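You operate a simulated robot arm through the tools that you are given. There is no shell and no other tool. Be economical: measure what you need, move in short steps, check, and stop when the job is done.

You are at the controls of a simulated robot arm. One attempt, no reset.

TASK
Fetch the blue dowel and stand it on top of the square tin. Then put the yellow dowel on the cream post label.

Only the result counts: the job must be done as asked and must still hold three seconds after the hand-in. Knocking over, shifting, dropping, spilling or breaking anything else fails it.

THE ROBOT
A 7-joint arm with a two-finger parallel gripper, fixed in place. Base frame: the origin is at the foot of the arm, x ahead of it, y to its left, z up; the work surface is at about z = 0. Lengths are in cm, angles in degrees, forces in N, time in s.
With the tool pointing down near the work surface it reaches from about 24 to 62 cm from the base axis. Its first joint turns from -66.0 to 66.0 degrees. Payload 2.6 kg.
The tool frame sits at the grasp point between the pads (the TCP): z along the fingers, y along the line on which they close. The tips reach 3 cm beyond it. Largest opening 9.4 cm; finger width 2.8, thickness 1; the body of the gripper, 5 by 9.6 cm, starts 5.5 cm behind the TCP.
Orientation is that of the tool frame in the base frame, as a unit quaternion [x, y, z, w]. With the fingers straight down and closing along the base's y, the tool's x points along the base's -x, its y along +y and its z along -z.

THE INTERFACE
- The arm moves only by the tool move_arm. Its argument "commands" is a list of rows, each a list of 7 numbers: the turn, a rotation vector about the base's x, y, z in degrees, then the shift along the base's x, y, z in cm, then the gripper command, from -1 (fully open) to 1 (shut), values between in proportion. In form: [[rx, ry, rz, x, y, z, hand], ...]. A call has 1 to 20 rows; each row is the pose to reach, as a shift and turn from the pose commanded when the call began. Each row takes 0.2 s and may step no farther than 5 cm and 8.6 degrees from the row before; otherwise, or with a gripper value out of range, the whole call is refused. A pose out of reach is approached as far as the arm can. The call stops where the force on the tool passes 40 N (or 10 N more than at its start, if that is more) or the arm is blocked; 0.2 s more then pass. Each finger travels about 7.2 cm/s and halts on what it meets, pressing with about 34 N; the grip force reading is that of the motor and also rises with nothing between the fingers. The clock runs only during rows and for 0.2 s after the last one: add rows that repeat a pose to give the fingers time. It gives the time, the measured TCP pose, the force on the tool (base axes), the opening and the grip force at its end, in the units of the frame above (readings bear some noise).
- Cameras (640 x 400 px; columns grow to the right, rows downward): "scene" is fixed at [4.83, 44.17, 57.31]; the picture's right is [-0.65, -0.76, 0.00], its down [-0.37, 0.31, -0.88] and it looks along [0.67, -0.57, -0.48] (base axes); focal length 339 px, centre (320, 200). "wrist" rides on the gripper at [-3.7, 0, -5.8] in the tool frame; the picture's right is [0.00, -1.00, 0.00], its down [0.97, 0.00, -0.24] and it looks along [0.24, 0.00, 0.97] (tool axes); focal length 218 px, centre (320, 200).
- capture(camera): a new picture of that camera. The clock stands still meanwhile.
- measure_at(camera, pixels): for up to 12 pixels [column, row] of the newest picture of that camera ("zoom" is the newest enlarged one), the place [x, y, z] in the base frame of the surface seen there, good to about 0.3 cm. The clock stands still meanwhile.
- inspect(camera, box): a new picture of the part [left, top, right, bottom] of that camera's present view, enlarged. The clock stands still meanwhile.
- hand_in(): hands the job in; it is judged then, once.

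Go step by step. Measure first, check grasps and placings, and put right what went wrong. The budget is 80 turns and 34 pictures, counting those below and the enlarged ones. Unless the task says otherwise, let go and move clear before handing in, and close with one line.

The tools are called after "Emit:" as a command line: name --pt "numbers of a row" for each row, then --argument value for the rest, lists and objects as JSON in quotes. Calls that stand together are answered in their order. move_arm: Moves the arm, as the interface text tells. Its arguments: {"type":"object","properties":{"commands":{"type":"array","items":{"type":"array","items":{"type":"number"}}}},"required":["commands"]} The other tools are called the same way: capture (camera) takes a picture; measure_at (camera, pixels) gives the place of the surface under pixels of a picture; inspect (camera, box) takes an enlarged picture of a part of a camera's view; hand_in () hands the job in.

At the start:

```text
time: 0.0
ee_pos: [42.6, -2.08, 31.34]
ee_rot: [0.001, 1.0, -0.001, 0.001]
ft_force: [0.1, -1.1, 0.7]
grip_width: 9.39
grip_force: 0.0
```

scene: 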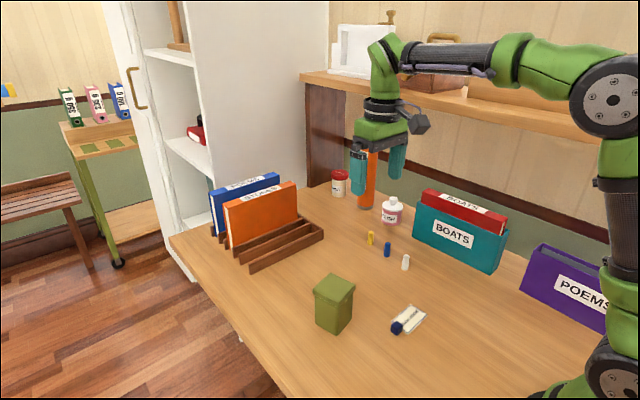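
wrist: 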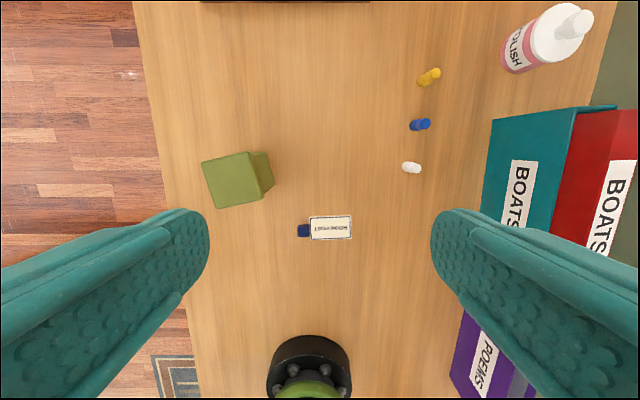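

The scene shows three dowels: yellow near (370,238), blue near (387,250), white near (405,262). The green square tin is at (334,302), and a label with a blue thing at its end is near (408,320). I'll enlarge these views first.

Emit:
inspect --camera "scene" --box '[290, 210, 450, 350]'

Emit:
inspect --camera "wrist" --box '[190, 50, 450, 250]'

Emit:
measure_at --camera "wrist" --pixels '[[435, 73], [422, 80], [426, 124], [414, 125], [417, 168], [406, 167], [229, 181], [303, 231], [330, 228], [312, 228], [350, 228], [380, 150]]'

```text
2.86 times, centred on (370, 280) of scene
```

zoom: 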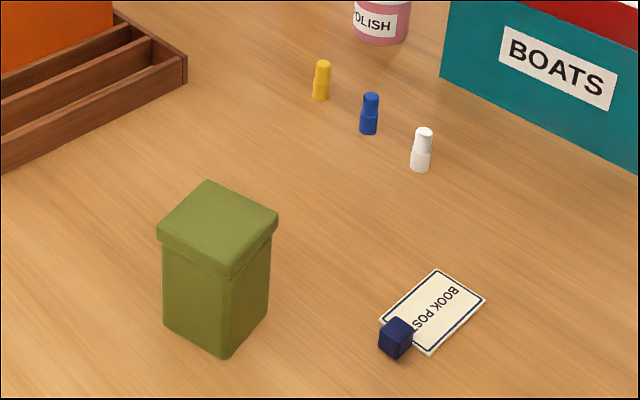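

```text
2.00 times, centred on (320, 150) of wrist
```

zoom: 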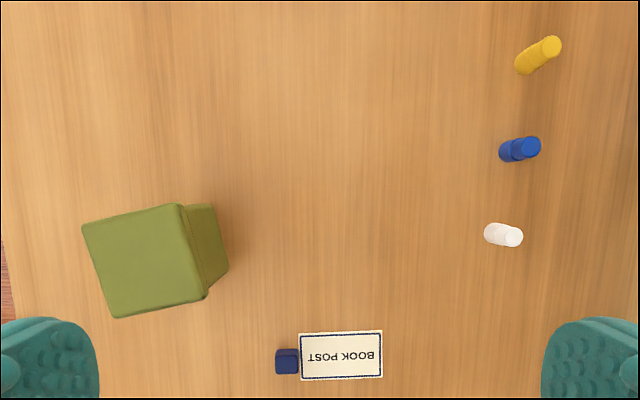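

```text
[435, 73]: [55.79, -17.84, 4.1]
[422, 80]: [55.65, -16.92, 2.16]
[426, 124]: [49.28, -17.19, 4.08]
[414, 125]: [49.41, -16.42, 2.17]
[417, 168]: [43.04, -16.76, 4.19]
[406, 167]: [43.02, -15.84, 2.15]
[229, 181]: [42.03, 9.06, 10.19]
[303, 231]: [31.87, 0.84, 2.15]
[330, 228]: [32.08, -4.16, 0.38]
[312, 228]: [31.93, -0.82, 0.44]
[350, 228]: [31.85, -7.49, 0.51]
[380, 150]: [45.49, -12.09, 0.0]
```

The label is a thin "BOOK POST" card with a blue cube at its end. The dowels are about 4.1 tall and stand upright. Next I'll measure the tin lid corners, the card corners and the nearby file and bottle for clearance.

Emit:
capture --camera "wrist"

Emit:
measure_at --camera "wrist" --pixels '[[205, 164], [247, 154], [260, 194], [217, 206], [311, 217], [350, 216], [351, 239], [311, 239], [495, 122], [484, 205], [520, 65], [575, 22]]'

```text
29 pictures are left
```

wrist: 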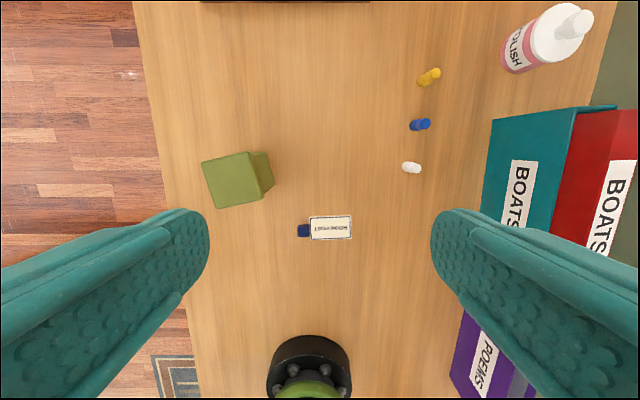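

```text
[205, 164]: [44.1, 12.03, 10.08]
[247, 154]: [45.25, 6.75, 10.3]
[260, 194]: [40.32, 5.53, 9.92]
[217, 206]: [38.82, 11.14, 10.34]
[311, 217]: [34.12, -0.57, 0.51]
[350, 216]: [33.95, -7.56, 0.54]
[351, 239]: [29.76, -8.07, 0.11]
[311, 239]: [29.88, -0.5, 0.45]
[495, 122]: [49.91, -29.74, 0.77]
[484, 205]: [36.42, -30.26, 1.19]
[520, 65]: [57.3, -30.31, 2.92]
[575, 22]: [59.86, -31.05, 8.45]
```

The lid centre is about (42.1, 8.9) at z 10.15, and the card is centred at about (31.9, -4.2). The file face near y -30 is clear of the grasp. I'll move to above the blue dowel with the fingers half open.

Emit:
move_arm --pt "0 0 0 1.1 -2.5 -2.9 -0.06" --pt "0 0 0 2.2 -5 -5.8 -0.06" --pt "0 0 0 3.4 -7.5 -8.7 -0.06" --pt "0 0 0 4.5 -10 -11.5 -0.06" --pt "0 0 0 5.6 -12.5 -14.4 -0.06" --pt "0 0 0 6.7 -15 -17.3 -0.06" --pt "0 0 0 6.7 -15 -17.3 -0.06"

Emit:
capture --camera "wrist"

```text
time: 1.6
ee_pos: [49.29, -17.31, 14.1]
ee_rot: [0.0, 1.0, 0.0, 0.0]
ft_force: [-0.2, -0.1, -0.5]
grip_width: 4.99
grip_force: 0.1
```

```text
28 pictures are left
```

wrist: 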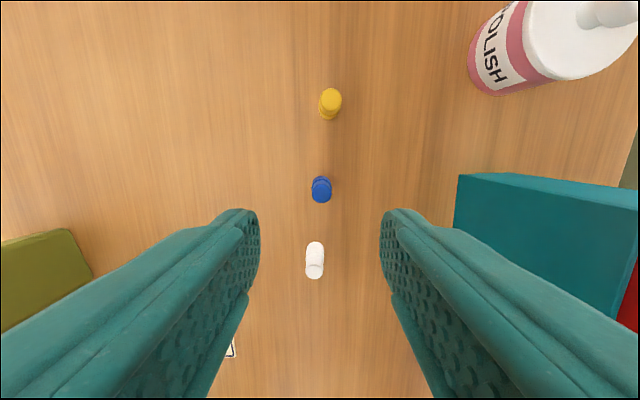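

The blue dowel's top is at (321,190), between the fingers. I'll measure it, the other two dowels and the near edge of the file.

Emit:
measure_at --camera "wrist" --pixels '[[321, 196], [313, 195], [329, 195], [321, 188], [321, 180], [330, 98], [314, 271], [456, 215], [460, 177], [330, 118]]'

Emit:
inspect --camera "wrist" --box '[270, 80, 370, 280]'

```text
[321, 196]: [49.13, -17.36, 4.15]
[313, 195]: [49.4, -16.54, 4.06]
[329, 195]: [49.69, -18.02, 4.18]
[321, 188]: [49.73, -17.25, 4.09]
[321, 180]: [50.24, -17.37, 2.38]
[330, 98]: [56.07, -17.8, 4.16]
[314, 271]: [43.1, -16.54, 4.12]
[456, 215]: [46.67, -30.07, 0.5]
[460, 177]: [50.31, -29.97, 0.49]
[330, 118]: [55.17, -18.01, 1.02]
```

```text
2.00 times, centred on (320, 180) of wrist
```

zoom: 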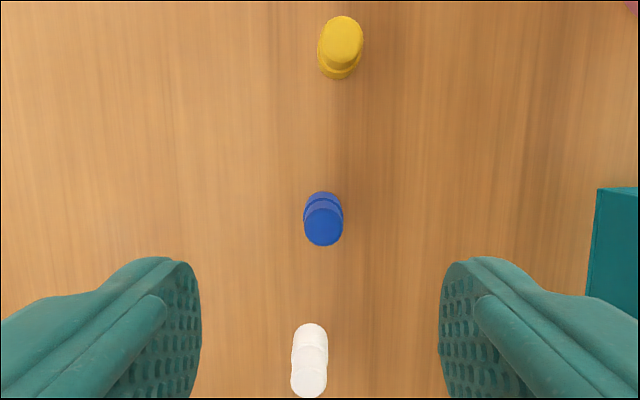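

The blue dowel's axis is at about (49.4, -17.3), and the fingers clear its neighbours by more than 4 cm. I'll lower and close.

Emit:
move_arm --pt "0 0 0 0.1 0 -3.5 -0.06" --pt "0 0 0 0.1 0 -7 -0.06" --pt "0 0 0 0.1 0 -9 -0.06" --pt "0 0 0 0.1 0 -10.1 -0.06" --pt "0 0 0 0.1 0 -10.1 -0.06" --pt "0 0 0 0.1 0 -10.1 0.3" --pt "0 0 0 0.1 0 -10.1 0.6" --pt "0 0 0 0.1 0 -10.1 1" --pt "0 0 0 0.1 0 -10.1 1" --pt "0 0 0 0.1 0 -10.1 1"

Emit:
capture --camera "wrist"

```text
time: 3.8
ee_pos: [49.3, -17.09, 3.99]
ee_rot: [0.0, 1.0, 0.0, 0.001]
ft_force: [0.0, -1.1, 0.0]
grip_width: 1.45
grip_force: 34.5
```

```text
26 pictures are left
```

wrist: 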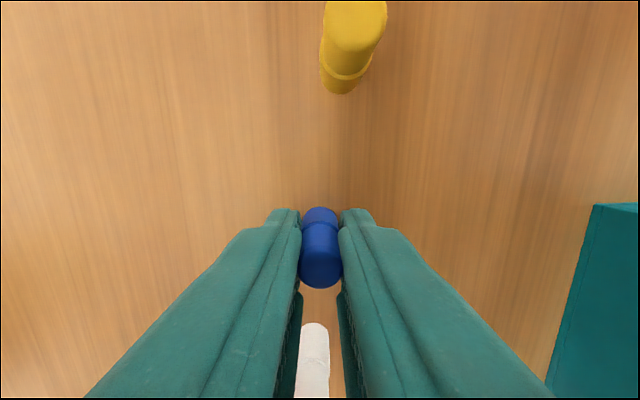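

The grip holds at 1.45 wide and 34 N with the dowel upright between the pads. I'll lift 14 cm and move across to above the tin.

Emit:
move_arm --pt "0 0 0 0 0 2 1" --pt "0 0 0 0 0 6 1" --pt "0 0 0 0 0 10 1" --pt "0 0 0 0 0 14 1" --pt "0 0 0 -1.2 4.3 14 1" --pt "0 0 0 -2.4 8.6 14 1" --pt "0 0 0 -3.6 13 14 1" --pt "0 0 0 -4.8 17.3 14 1" --pt "0 0 0 -6 21.6 14 1" --pt "0 0 0 -7.2 26 14 1" --pt "0 0 0 -7.2 26 14 1" --pt "0 0 0 -7.2 26 14 1"

Emit:
capture --camera "wrist"

Emit:
capture --camera "scene"

```text
time: 6.4
ee_pos: [42.38, 8.83, 17.83]
ee_rot: [0.0, 1.0, 0.0, 0.001]
ft_force: [0.0, 0.0, -0.1]
grip_width: 1.49
grip_force: 34.1
```

```text
25 pictures are left
```

wrist: 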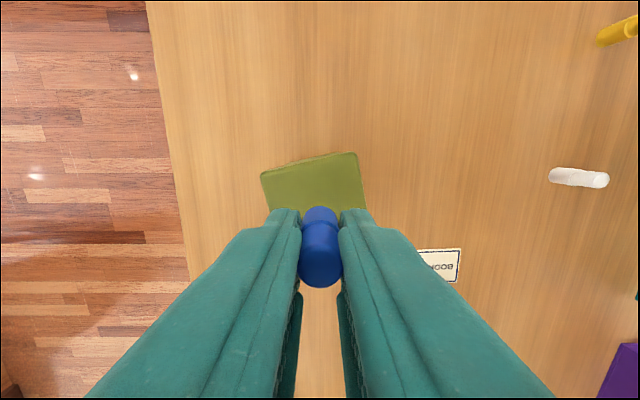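

```text
24 pictures are left
```

scene: 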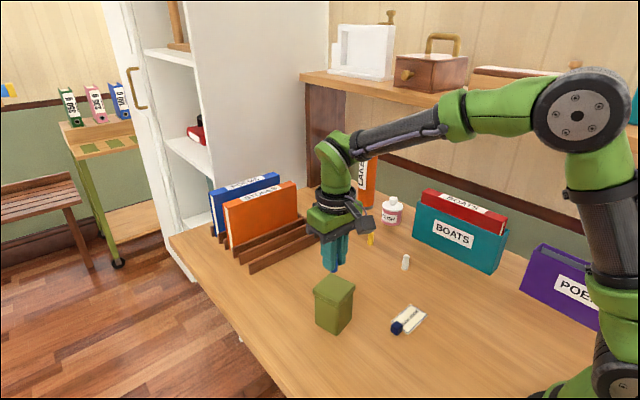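

The tin's far lid corners show at (262,172) and (355,152) behind the fingers. I'll check the lid's position and height before lowering.

Emit:
measure_at --camera "wrist" --pixels '[[264, 174], [354, 155], [310, 190], [365, 200], [272, 202]]'

Emit:
measure_at --camera "scene" --pixels '[[333, 276], [353, 286], [335, 302], [315, 290], [334, 288]]'

```text
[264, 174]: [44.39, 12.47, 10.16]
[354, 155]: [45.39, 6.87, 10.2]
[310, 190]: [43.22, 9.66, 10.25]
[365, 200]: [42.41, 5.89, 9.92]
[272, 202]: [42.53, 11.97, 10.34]
```

```text
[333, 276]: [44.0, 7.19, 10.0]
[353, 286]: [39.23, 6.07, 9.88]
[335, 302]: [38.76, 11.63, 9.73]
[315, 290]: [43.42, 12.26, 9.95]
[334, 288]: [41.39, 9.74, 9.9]
```

The lid top is at z of about 10.1, so contact should come at a TCP height of about 14.1. I'll lower to just above that.

Emit:
move_arm --pt "0 0 0 -0.2 0.1 -1.5 1" --pt "0 0 0 -0.2 0.1 -2.8 1" --pt "0 0 0 -0.2 0.1 -3.3 1" --pt "0 0 0 -0.2 0.1 -3.3 1"

Emit:
inspect --camera "scene" --box '[290, 220, 390, 340]'

```text
time: 7.4
ee_pos: [42.22, 8.82, 14.65]
ee_rot: [0.001, 1.0, 0.0, 0.0]
ft_force: [-0.2, 0.8, 0.5]
grip_width: 1.49
grip_force: 34.1
```

```text
3.33 times, centred on (340, 280) of scene
```

zoom: 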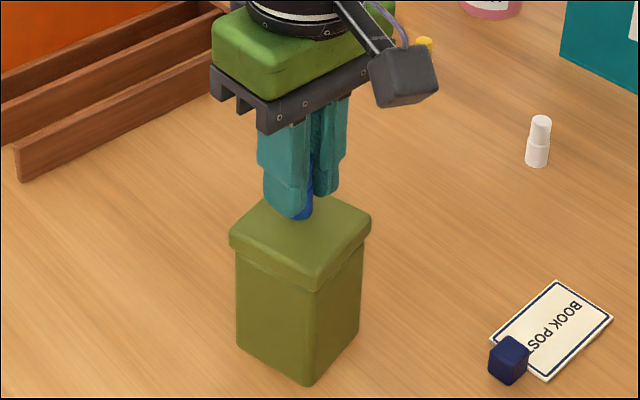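

The dowel's foot at zoom (302,218) is just above the lid and slightly toward the back corner. I'll shift it a little toward the centre and lower gently.

Emit:
move_arm --pt "0 0 0 -0.4 0.2 0 1" --pt "0 0 0 -0.4 0.2 -0.2 1" --pt "0 0 0 -0.4 0.2 -0.35 1" --pt "0 0 0 -0.4 0.2 -0.35 1"

```text
time: 8.4
ee_pos: [41.67, 9.14, 14.22]
ee_rot: [0.001, 1.0, 0.001, 0.0]
ft_force: [0.5, -0.4, 0.0]
grip_width: 1.49
grip_force: 33.6
```

There is no contact force yet at z 14.22, so I'll take finer steps down.

Emit:
move_arm --pt "0 0 0 0 0 -0.08 1" --pt "0 0 0 0 0 -0.08 1"

Emit:
inspect --camera "scene" --box '[310, 250, 370, 310]'

```text
time: 9.0
ee_pos: [41.72, 9.28, 14.24]
ee_rot: [0.0, 1.0, 0.001, 0.001]
ft_force: [-0.1, -0.1, 0.2]
grip_width: 1.49
grip_force: 34.1
```

```text
6.67 times, centred on (340, 280) of scene
```

zoom: 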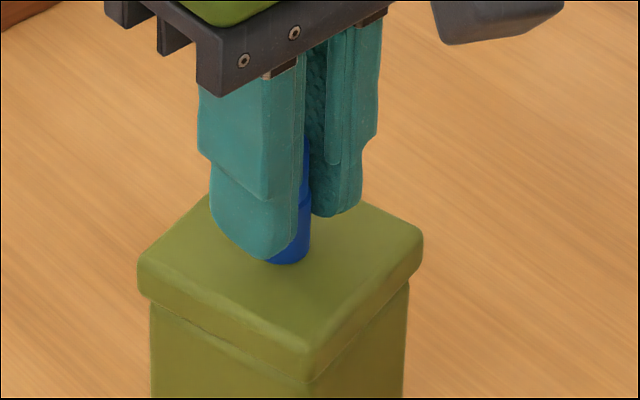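

The dowel is well over the middle of the lid with almost no force reading. I'll keep stepping down until it touches.

Emit:
move_arm --pt "0 0 0 0 0 -0.1 1" --pt "0 0 0 0 0 -0.1 1"

```text
time: 9.6
ee_pos: [41.57, 9.18, 14.15]
ee_rot: [0.0, 1.0, 0.0, 0.0]
ft_force: [-1.1, -0.2, -0.6]
grip_width: 1.51
grip_force: 33.8
```

Still no contact, so I'll go a little lower.

Emit:
move_arm --pt "0 0 0 0 0 -0.1 1" --pt "0 0 0 0 0 -0.1 1"

```text
time: 10.2
ee_pos: [41.61, 9.14, 14.14]
ee_rot: [0.0, 1.0, 0.0, 0.0]
ft_force: [0.6, -0.1, 0.6]
grip_width: 1.46
grip_force: 34.1
```

The force is still within noise. One more small step down.

Emit:
move_arm --pt "0 0 0 0 0 -0.1 1" --pt "0 0 0 0 0 -0.1 1"

```text
time: 10.8
ee_pos: [41.77, 9.12, 14.01]
ee_rot: [0.0, 1.0, 0.001, 0.002]
ft_force: [-1.3, 1.0, 12.7]
grip_width: 1.49
grip_force: 34.0
```

A 12.7 N upward force means the dowel is resting on the lid. I'll ease off slightly, open gently, and rise straight up.

Emit:
move_arm --pt "0 0 0 0 0 0.05 1" --pt "0 0 0 0 0 0.05 0.65" --pt "0 0 0 0 0 0.05 0.5" --pt "0 0 0 0 0 0.05 0.3" --pt "0 0 0 0 0 0.05 0.1" --pt "0 0 0 0 0 0.05 0.1"

Emit:
inspect --camera "scene" --box '[310, 250, 370, 310]'

```text
time: 12.2
ee_pos: [41.7, 9.21, 14.11]
ee_rot: [0.0, 1.0, 0.0, -0.001]
ft_force: [-0.3, 0.1, 0.4]
grip_width: 4.25
grip_force: 0.0
```

```text
6.67 times, centred on (340, 280) of scene
```

zoom: 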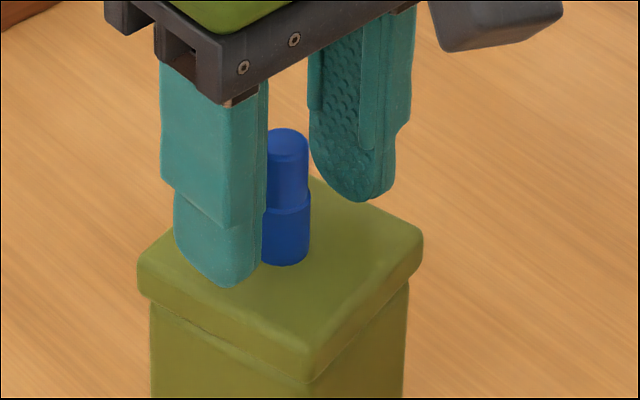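

The blue dowel stands upright on the lid. I'll rise clear and travel to above the yellow dowel, near (56, -17.8).

Emit:
move_arm --pt "0 0 0 0 0 1.5 0.1" --pt "0 0 0 0 0 5 0.1" --pt "0 0 0 0 0 9 0.0" --pt "0 0 0 2 -3.9 9 -0.06" --pt "0 0 0 4 -7.7 9 -0.06" --pt "0 0 0 6.1 -11.6 9 -0.06" --pt "0 0 0 8.2 -15.4 9 -0.06" --pt "0 0 0 10.2 -19.3 9 -0.06" --pt "0 0 0 12.2 -23.1 7 -0.06" --pt "0 0 0 14.1 -26.8 4.5 -0.06" --pt "0 0 0 14.1 -26.8 0.5 -0.06" --pt "0 0 0 14.1 -26.8 0.5 -0.06"

Emit:
inspect --camera "wrist" --box '[220, 100, 420, 280]'

Emit:
capture --camera "scene"

Emit:
capture --camera "wrist"

```text
time: 14.8
ee_pos: [55.74, -17.82, 14.41]
ee_rot: [0.0, 1.0, 0.0, 0.0]
ft_force: [-0.2, 0.1, 0.2]
grip_width: 4.98
grip_force: 0.1
```

```text
2.22 times, centred on (320, 190) of wrist
```

zoom: 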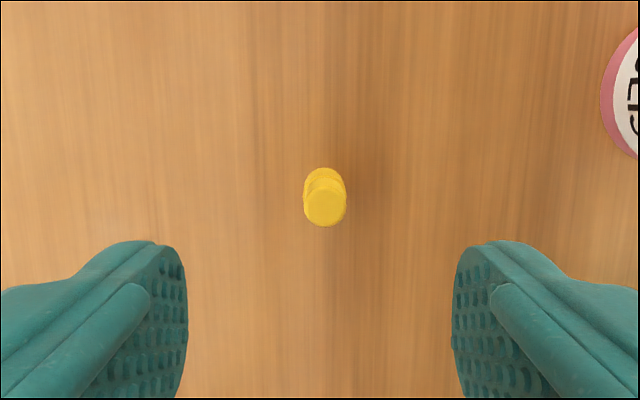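

```text
19 pictures are left
```

scene: 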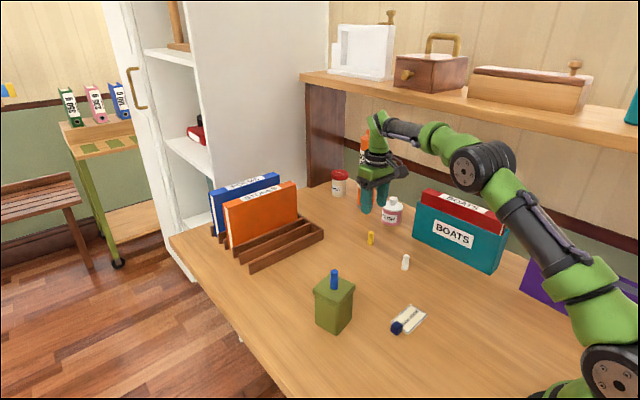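

```text
18 pictures are left
```

wrist: 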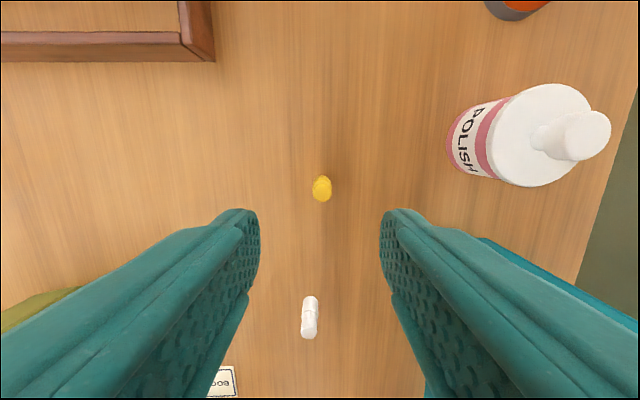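

Emit:
measure_at --camera "wrist" --pixels '[[322, 193], [322, 188], [314, 192], [329, 192], [447, 140], [480, 178], [515, 185]]'

```text
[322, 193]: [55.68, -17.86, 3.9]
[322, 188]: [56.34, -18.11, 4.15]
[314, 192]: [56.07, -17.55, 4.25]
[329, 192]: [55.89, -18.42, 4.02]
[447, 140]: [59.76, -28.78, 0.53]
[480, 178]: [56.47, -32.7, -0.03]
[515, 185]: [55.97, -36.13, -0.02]
```

The yellow dowel's axis is at about (56.0, -18.0), and the bottle beyond y -28.8 is clear. The blue dowel still stands at scene pixel (334,279). I'll lower and grip.

Emit:
move_arm --pt "0 0 0 0.2 -0.15 -3.5 -0.06" --pt "0 0 0 0.2 -0.15 -7 -0.06" --pt "0 0 0 0.2 -0.15 -9.3 -0.06" --pt "0 0 0 0.2 -0.15 -10.4 -0.06" --pt "0 0 0 0.2 -0.15 -10.4 -0.06" --pt "0 0 0 0.2 -0.15 -10.4 0.3" --pt "0 0 0 0.2 -0.15 -10.4 0.6" --pt "0 0 0 0.2 -0.15 -10.4 1" --pt "0 0 0 0.2 -0.15 -10.4 1" --pt "0 0 0 0.2 -0.15 -10.4 1"

Emit:
capture --camera "wrist"

```text
time: 17.0
ee_pos: [55.86, -17.74, 3.99]
ee_rot: [0.0, 1.0, 0.0, 0.0]
ft_force: [1.0, -0.4, 1.1]
grip_width: 1.12
grip_force: 34.2
```

```text
17 pictures are left
```

wrist: 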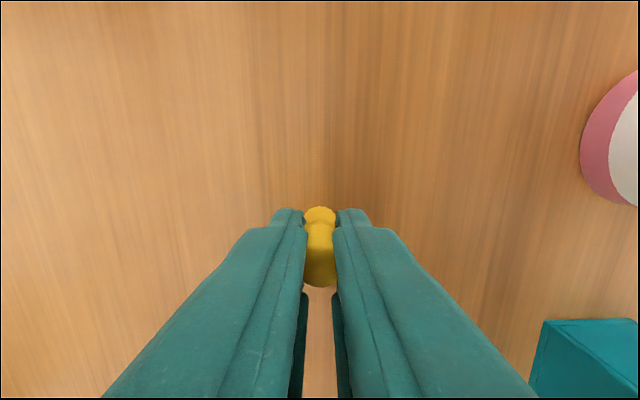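

The grip width is 1.12, narrower than for the blue. I'll lift a little and check how the dowel sits.

Emit:
move_arm --pt "0 0 0 0 0 1 1" --pt "0 0 0 0 0 4 1" --pt "0 0 0 0 0 8 1" --pt "0 0 0 0 0 8 1"

Emit:
inspect --camera "scene" --box '[340, 180, 420, 250]'

Emit:
inspect --camera "wrist" --box '[270, 180, 370, 300]'

```text
time: 18.0
ee_pos: [56.01, -17.82, 11.91]
ee_rot: [0.0, 1.0, 0.0, 0.001]
ft_force: [-0.5, -0.5, 0.0]
grip_width: 0.84
grip_force: 34.4
```

```text
5.71 times, centred on (380, 215) of scene
```

zoom: 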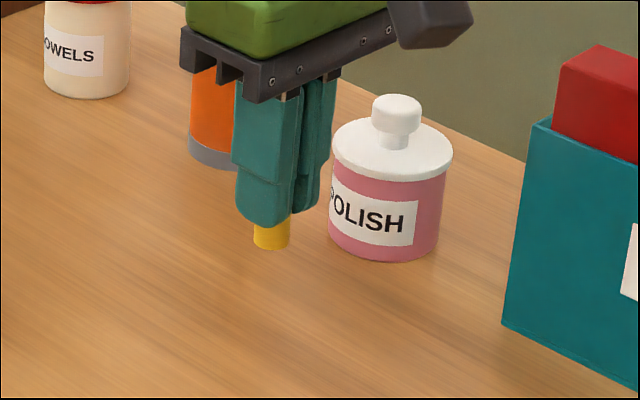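

```text
3.33 times, centred on (320, 240) of wrist
```

zoom: 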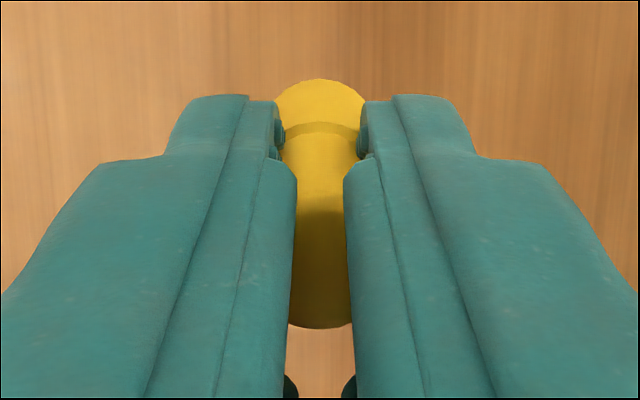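

The opening went from 1.12 to 0.84. The yellow dowel has a narrower top and a wider base, so the pads may have slid off the base edge. I'll hold still briefly to see whether the reading is stable.

Emit:
move_arm --pt "0 0 0 0 0 0 1"

Emit:
inspect --camera "scene" --box '[357, 195, 397, 220]'

```text
time: 18.4
ee_pos: [56.01, -17.85, 11.75]
ee_rot: [0.0, 1.0, 0.0, 0.0]
ft_force: [-0.4, -0.3, 0.5]
grip_width: 0.82
grip_force: 34.0
```

```text
16.00 times, centred on (377, 208) of scene
```

zoom: 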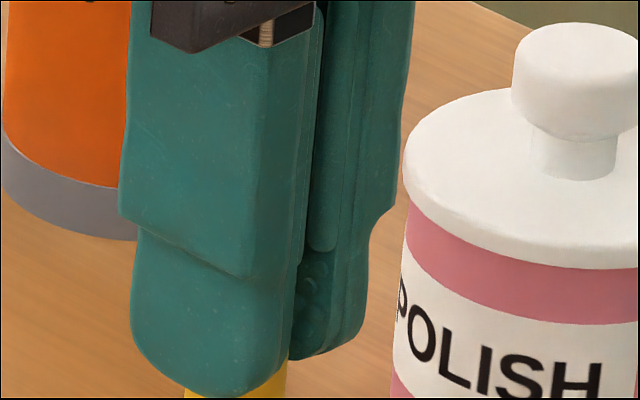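

The width is steady at about 0.82. I want to see the dowel's shape before committing, so I'll lower it back to its spot, just short of touching.

Emit:
move_arm --pt "0 0 0 0 0 -4 1" --pt "0 0 0 0 0 -7 1" --pt "0 0 0 0 0 -7.6 1" --pt "0 0 0 0 0 -7.6 1"

Emit:
inspect --camera "scene" --box '[350, 215, 390, 255]'

```text
time: 19.4
ee_pos: [55.99, -17.7, 4.42]
ee_rot: [0.0, 1.0, 0.0, 0.0]
ft_force: [0.8, 0.6, 5.1]
grip_width: 1.3
grip_force: 34.2
```

```text
10.00 times, centred on (370, 235) of scene
```

zoom: 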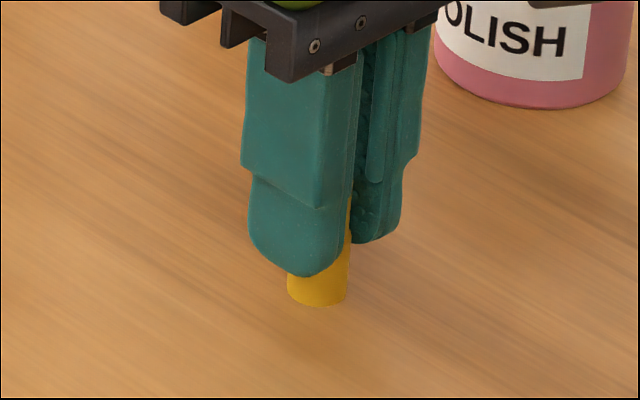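

The width now reads 1.3 with 5 N of contact, so the dowel shifted in the grip. I'll look at it through the wrist camera.

Emit:
inspect --camera "wrist" --box '[270, 180, 370, 300]'

```text
3.33 times, centred on (320, 240) of wrist
```

zoom: 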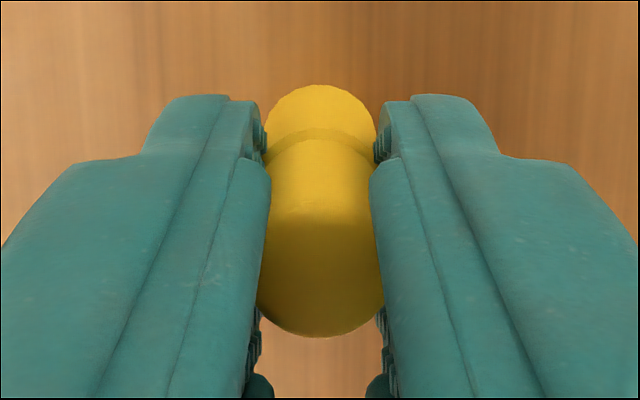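

The dowel now fills more of the gap than before, so it seems soft: it squeezes and recovers. I'll release it here and look at its free shape before gripping more gently.

Emit:
move_arm --pt "0 0 0 0 0 0 0.7" --pt "0 0 0 0 0 0 0.6" --pt "0 0 0 0 0 0 0.4" --pt "0 0 0 0 0 0 0.1" --pt "0 0 0 0 0 0 0.1"

Emit:
inspect --camera "scene" --box '[350, 215, 390, 255]'

Emit:
capture --camera "wrist"

```text
time: 20.6
ee_pos: [55.98, -17.92, 4.28]
ee_rot: [0.0, 1.0, 0.0, 0.0]
ft_force: [0.9, 0.0, 0.5]
grip_width: 4.23
grip_force: 0.1
```

```text
10.00 times, centred on (370, 235) of scene
```

zoom: 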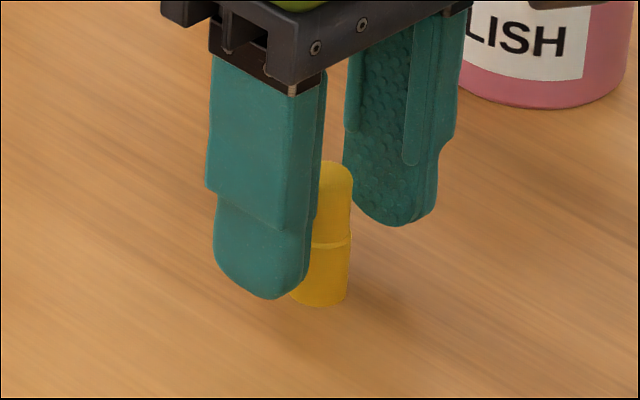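

```text
10 pictures are left
```

wrist: 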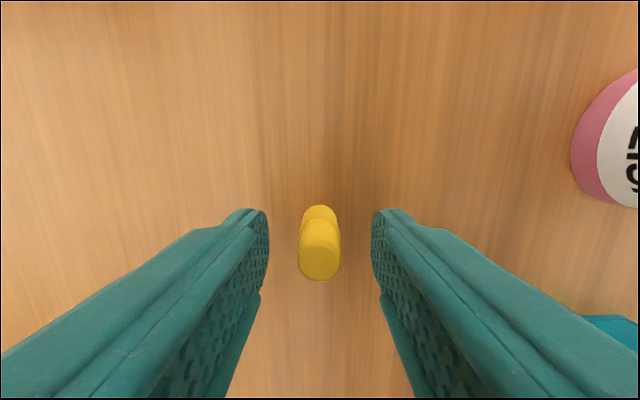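

The dowel stands intact and has recovered its shape, so it is soft. I'll regrip it gently by closing only to about 1.15 cm (command 0.755), then lift a little to see if it holds.

Emit:
move_arm --pt "0 0 0 0 0 -0.4 0.1" --pt "0 0 0 0 0 -0.4 0.4" --pt "0 0 0 0 0 -0.4 0.65" --pt "0 0 0 0 0 -0.4 0.755" --pt "0 0 0 0 0 -0.4 0.755" --pt "0 0 0 0 0 -0.4 0.755"

Emit:
move_arm --pt "0 0 0 0 0 1 0.755" --pt "0 0 0 0 0 2 0.755" --pt "0 0 0 0 0 2 0.755"

Emit:
inspect --camera "scene" --box '[350, 205, 390, 245]'

```text
time: 22.0
ee_pos: [56.01, -17.86, 4.02]
ee_rot: [0.0, 1.0, 0.0, 0.0]
ft_force: [-0.3, -0.7, 0.2]
grip_width: 1.52
grip_force: 34.1
```

```text
time: 22.8
ee_pos: [55.96, -17.77, 6.09]
ee_rot: [0.0, 1.0, 0.001, 0.0]
ft_force: [-0.3, 0.1, 0.5]
grip_width: 1.47
grip_force: 33.9
```

```text
10.00 times, centred on (370, 225) of scene
```

zoom: 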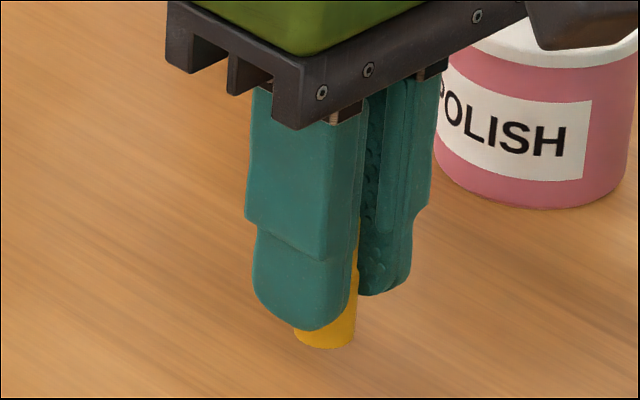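

This time the grip sits at a steady 1.5 cm, the dowel's full width, so the first grip was simply off. I'll carry it to above the card's middle, near (32, -4.6), at a safe height.

Emit:
move_arm --pt "0 0 0 0 0 4 0.755" --pt "0 0 0 0 0 7 0.755" --pt "0 0 0 -4 2.2 7 0.755" --pt "0 0 0 -8 4.4 7 0.755" --pt "0 0 0 -12 6.6 7 0.755" --pt "0 0 0 -16 8.8 7 0.755" --pt "0 0 0 -20 11 7 0.755" --pt "0 0 0 -24 13.2 7 0.755" --pt "0 0 0 -24 13.2 5 0.755" --pt "0 0 0 -24 13.2 5 0.755" --pt "0 0 0 -24 13.2 5 0.755"

Emit:
inspect --camera "scene" --box '[360, 260, 460, 340]'

Emit:
capture --camera "wrist"

```text
time: 25.2
ee_pos: [32.06, -4.52, 11.4]
ee_rot: [0.0, 1.0, 0.0, 0.0]
ft_force: [-0.2, 0.7, -0.4]
grip_width: 1.49
grip_force: 33.8
```

```text
5.00 times, centred on (410, 300) of scene
```

zoom: 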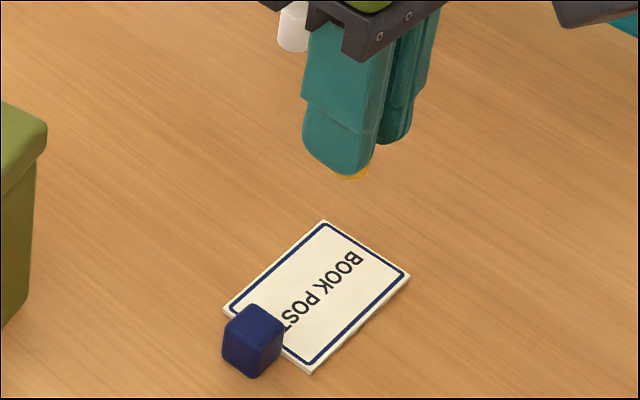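

```text
7 pictures are left
```

wrist: 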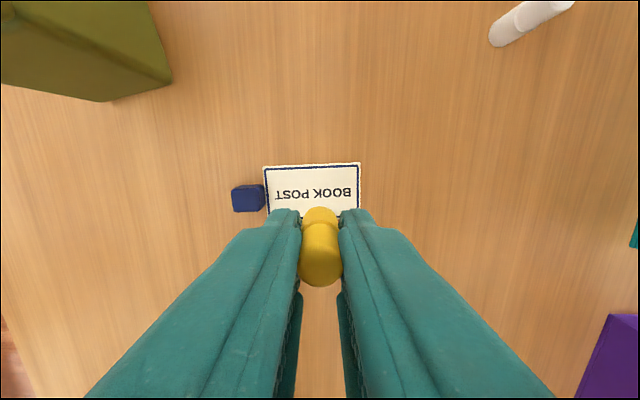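

The dowel is held and the card is below it, with the cube beside its +y end. I'll confirm the card and cube edges.

Emit:
measure_at --camera "wrist" --pixels '[[266, 169], [358, 166], [262, 198], [252, 190], [268, 200], [357, 200]]'

Emit:
measure_at --camera "zoom" --pixels '[[323, 224], [405, 277], [310, 366], [232, 308], [320, 295], [250, 320], [345, 176]]'

```text
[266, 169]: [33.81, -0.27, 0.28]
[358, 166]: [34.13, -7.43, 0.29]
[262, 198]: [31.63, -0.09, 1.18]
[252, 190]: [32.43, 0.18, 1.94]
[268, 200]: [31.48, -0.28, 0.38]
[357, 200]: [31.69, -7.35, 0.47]
```

```text
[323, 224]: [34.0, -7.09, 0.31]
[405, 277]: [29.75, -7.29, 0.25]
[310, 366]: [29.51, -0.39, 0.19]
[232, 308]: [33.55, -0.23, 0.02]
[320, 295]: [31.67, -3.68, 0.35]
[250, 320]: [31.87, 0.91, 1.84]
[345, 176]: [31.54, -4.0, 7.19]
```

The card spans x 29.7–34 and y -7.3 to -0.3, so (31.9, -4.5) is well inside it and clear of the cube. Contact should come at a TCP height of about 4.3, so I'll lower to just above that.

Emit:
move_arm --pt "0 0 0 -0.1 0 -3 0.755" --pt "0 0 0 -0.1 0 -5.5 0.755" --pt "0 0 0 -0.1 0 -6.5 0.755" --pt "0 0 0 -0.1 0 -6.5 0.755"

Emit:
move_arm --pt "0 0 0 0 0 -0.15 0.755" --pt "0 0 0 0 0 -0.15 0.755"

```text
time: 26.2
ee_pos: [31.65, -4.48, 4.58]
ee_rot: [0.0, 1.0, 0.0, 0.0]
ft_force: [0.8, -0.3, -0.3]
grip_width: 1.49
grip_force: 33.5
```

```text
time: 26.8
ee_pos: [31.79, -4.56, 4.46]
ee_rot: [0.0, 1.0, 0.0, 0.0]
ft_force: [0.1, 0.7, 0.5]
grip_width: 1.47
grip_force: 34.1
```

No contact yet at z 4.46, so I'll continue in small steps.

Emit:
move_arm --pt "0 0 0 0 0 -0.1 0.755" --pt "0 0 0 0 0 -0.1 0.755"

```text
time: 27.4
ee_pos: [31.75, -4.42, 4.34]
ee_rot: [0.0, 1.0, -0.001, 0.0]
ft_force: [-0.6, -0.4, 0.2]
grip_width: 1.46
grip_force: 33.7
```

Still no contact; another small step.

Emit:
move_arm --pt "0 0 0 0 0 -0.08 0.755" --pt "0 0 0 0 0 -0.08 0.755"

```text
time: 28.0
ee_pos: [31.94, -4.59, 4.3]
ee_rot: [0.0, 1.0, 0.0, 0.001]
ft_force: [-0.1, -0.2, 8.7]
grip_width: 1.47
grip_force: 33.9
```

The 8.7 N upward force shows contact with the card. I'll ease off slightly and open gently, keeping clear of the cube.

Emit:
move_arm --pt "0 0 0 0 0 0.03 0.755" --pt "0 0 0 0 0 0.03 0.65" --pt "0 0 0 0 0 0.03 0.5" --pt "0 0 0 0 0 0.03 0.3" --pt "0 0 0 0 0 0.03 0.2" --pt "0 0 0 0 0 0.03 0.2"

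Emit:
inspect --camera "scene" --box '[360, 260, 460, 340]'

```text
time: 29.4
ee_pos: [31.87, -4.63, 4.26]
ee_rot: [-0.001, 1.0, 0.001, 0.0]
ft_force: [-0.7, 0.2, -0.9]
grip_width: 3.76
grip_force: 0.0
```

```text
5.00 times, centred on (410, 300) of scene
```

zoom: 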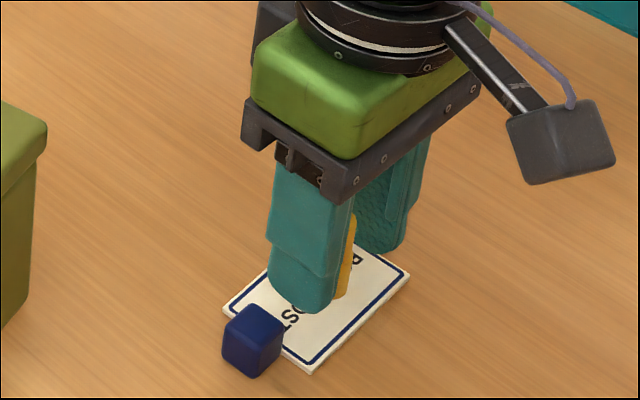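

The dowel stands on the card between the open fingers, and the cube hasn't moved. I'll rise straight up and move clear.

Emit:
move_arm --pt "0 0 0 0 0 1 0.2" --pt "0 0 0 0 0 3 0.2" --pt "0 0 0 0 0 7 0.2" --pt "0 0 0 0 0 12 0.2" --pt "0 0 0 0 0 16 0.2" --pt "0 0 0 2 -4 18 0.2" --pt "0 0 0 3 -8 18 0.2" --pt "0 0 0 3 -8 18 0.2"

Emit:
inspect --camera "scene" --box '[290, 210, 450, 350]'

Emit:
capture --camera "wrist"

```text
time: 31.2
ee_pos: [34.79, -12.48, 22.32]
ee_rot: [0.0, 1.0, 0.0, 0.0]
ft_force: [-0.2, 0.9, 0.9]
grip_width: 3.76
grip_force: 0.1
```

```text
2.86 times, centred on (370, 280) of scene
```

zoom: 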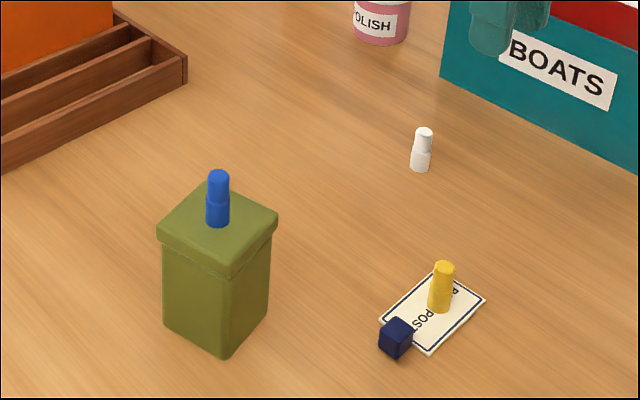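

```text
4 pictures are left
```

wrist: 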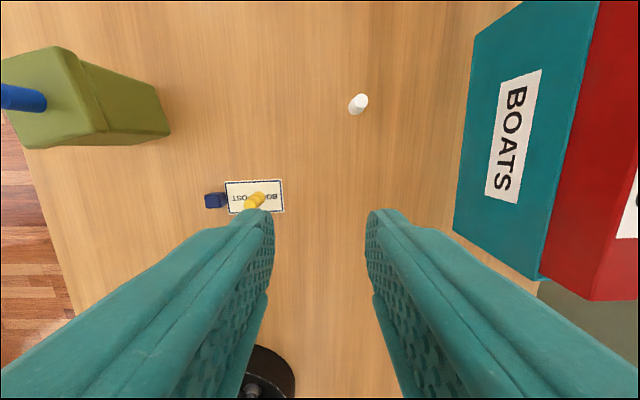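

Both dowels stand where asked: blue on the tin lid at zoom (217,198), and yellow on the card at (440,287). The white dowel, cube, card and tin are in place, and the arm is clear, so I'll hand in.

Emit:
hand_in

```text
The job is handed in.
```

I stood the blue dowel on top of the square tin and the yellow dowel on the cream "BOOK POST" label, and the last pictures showed nothing else moved; the job is handed in.
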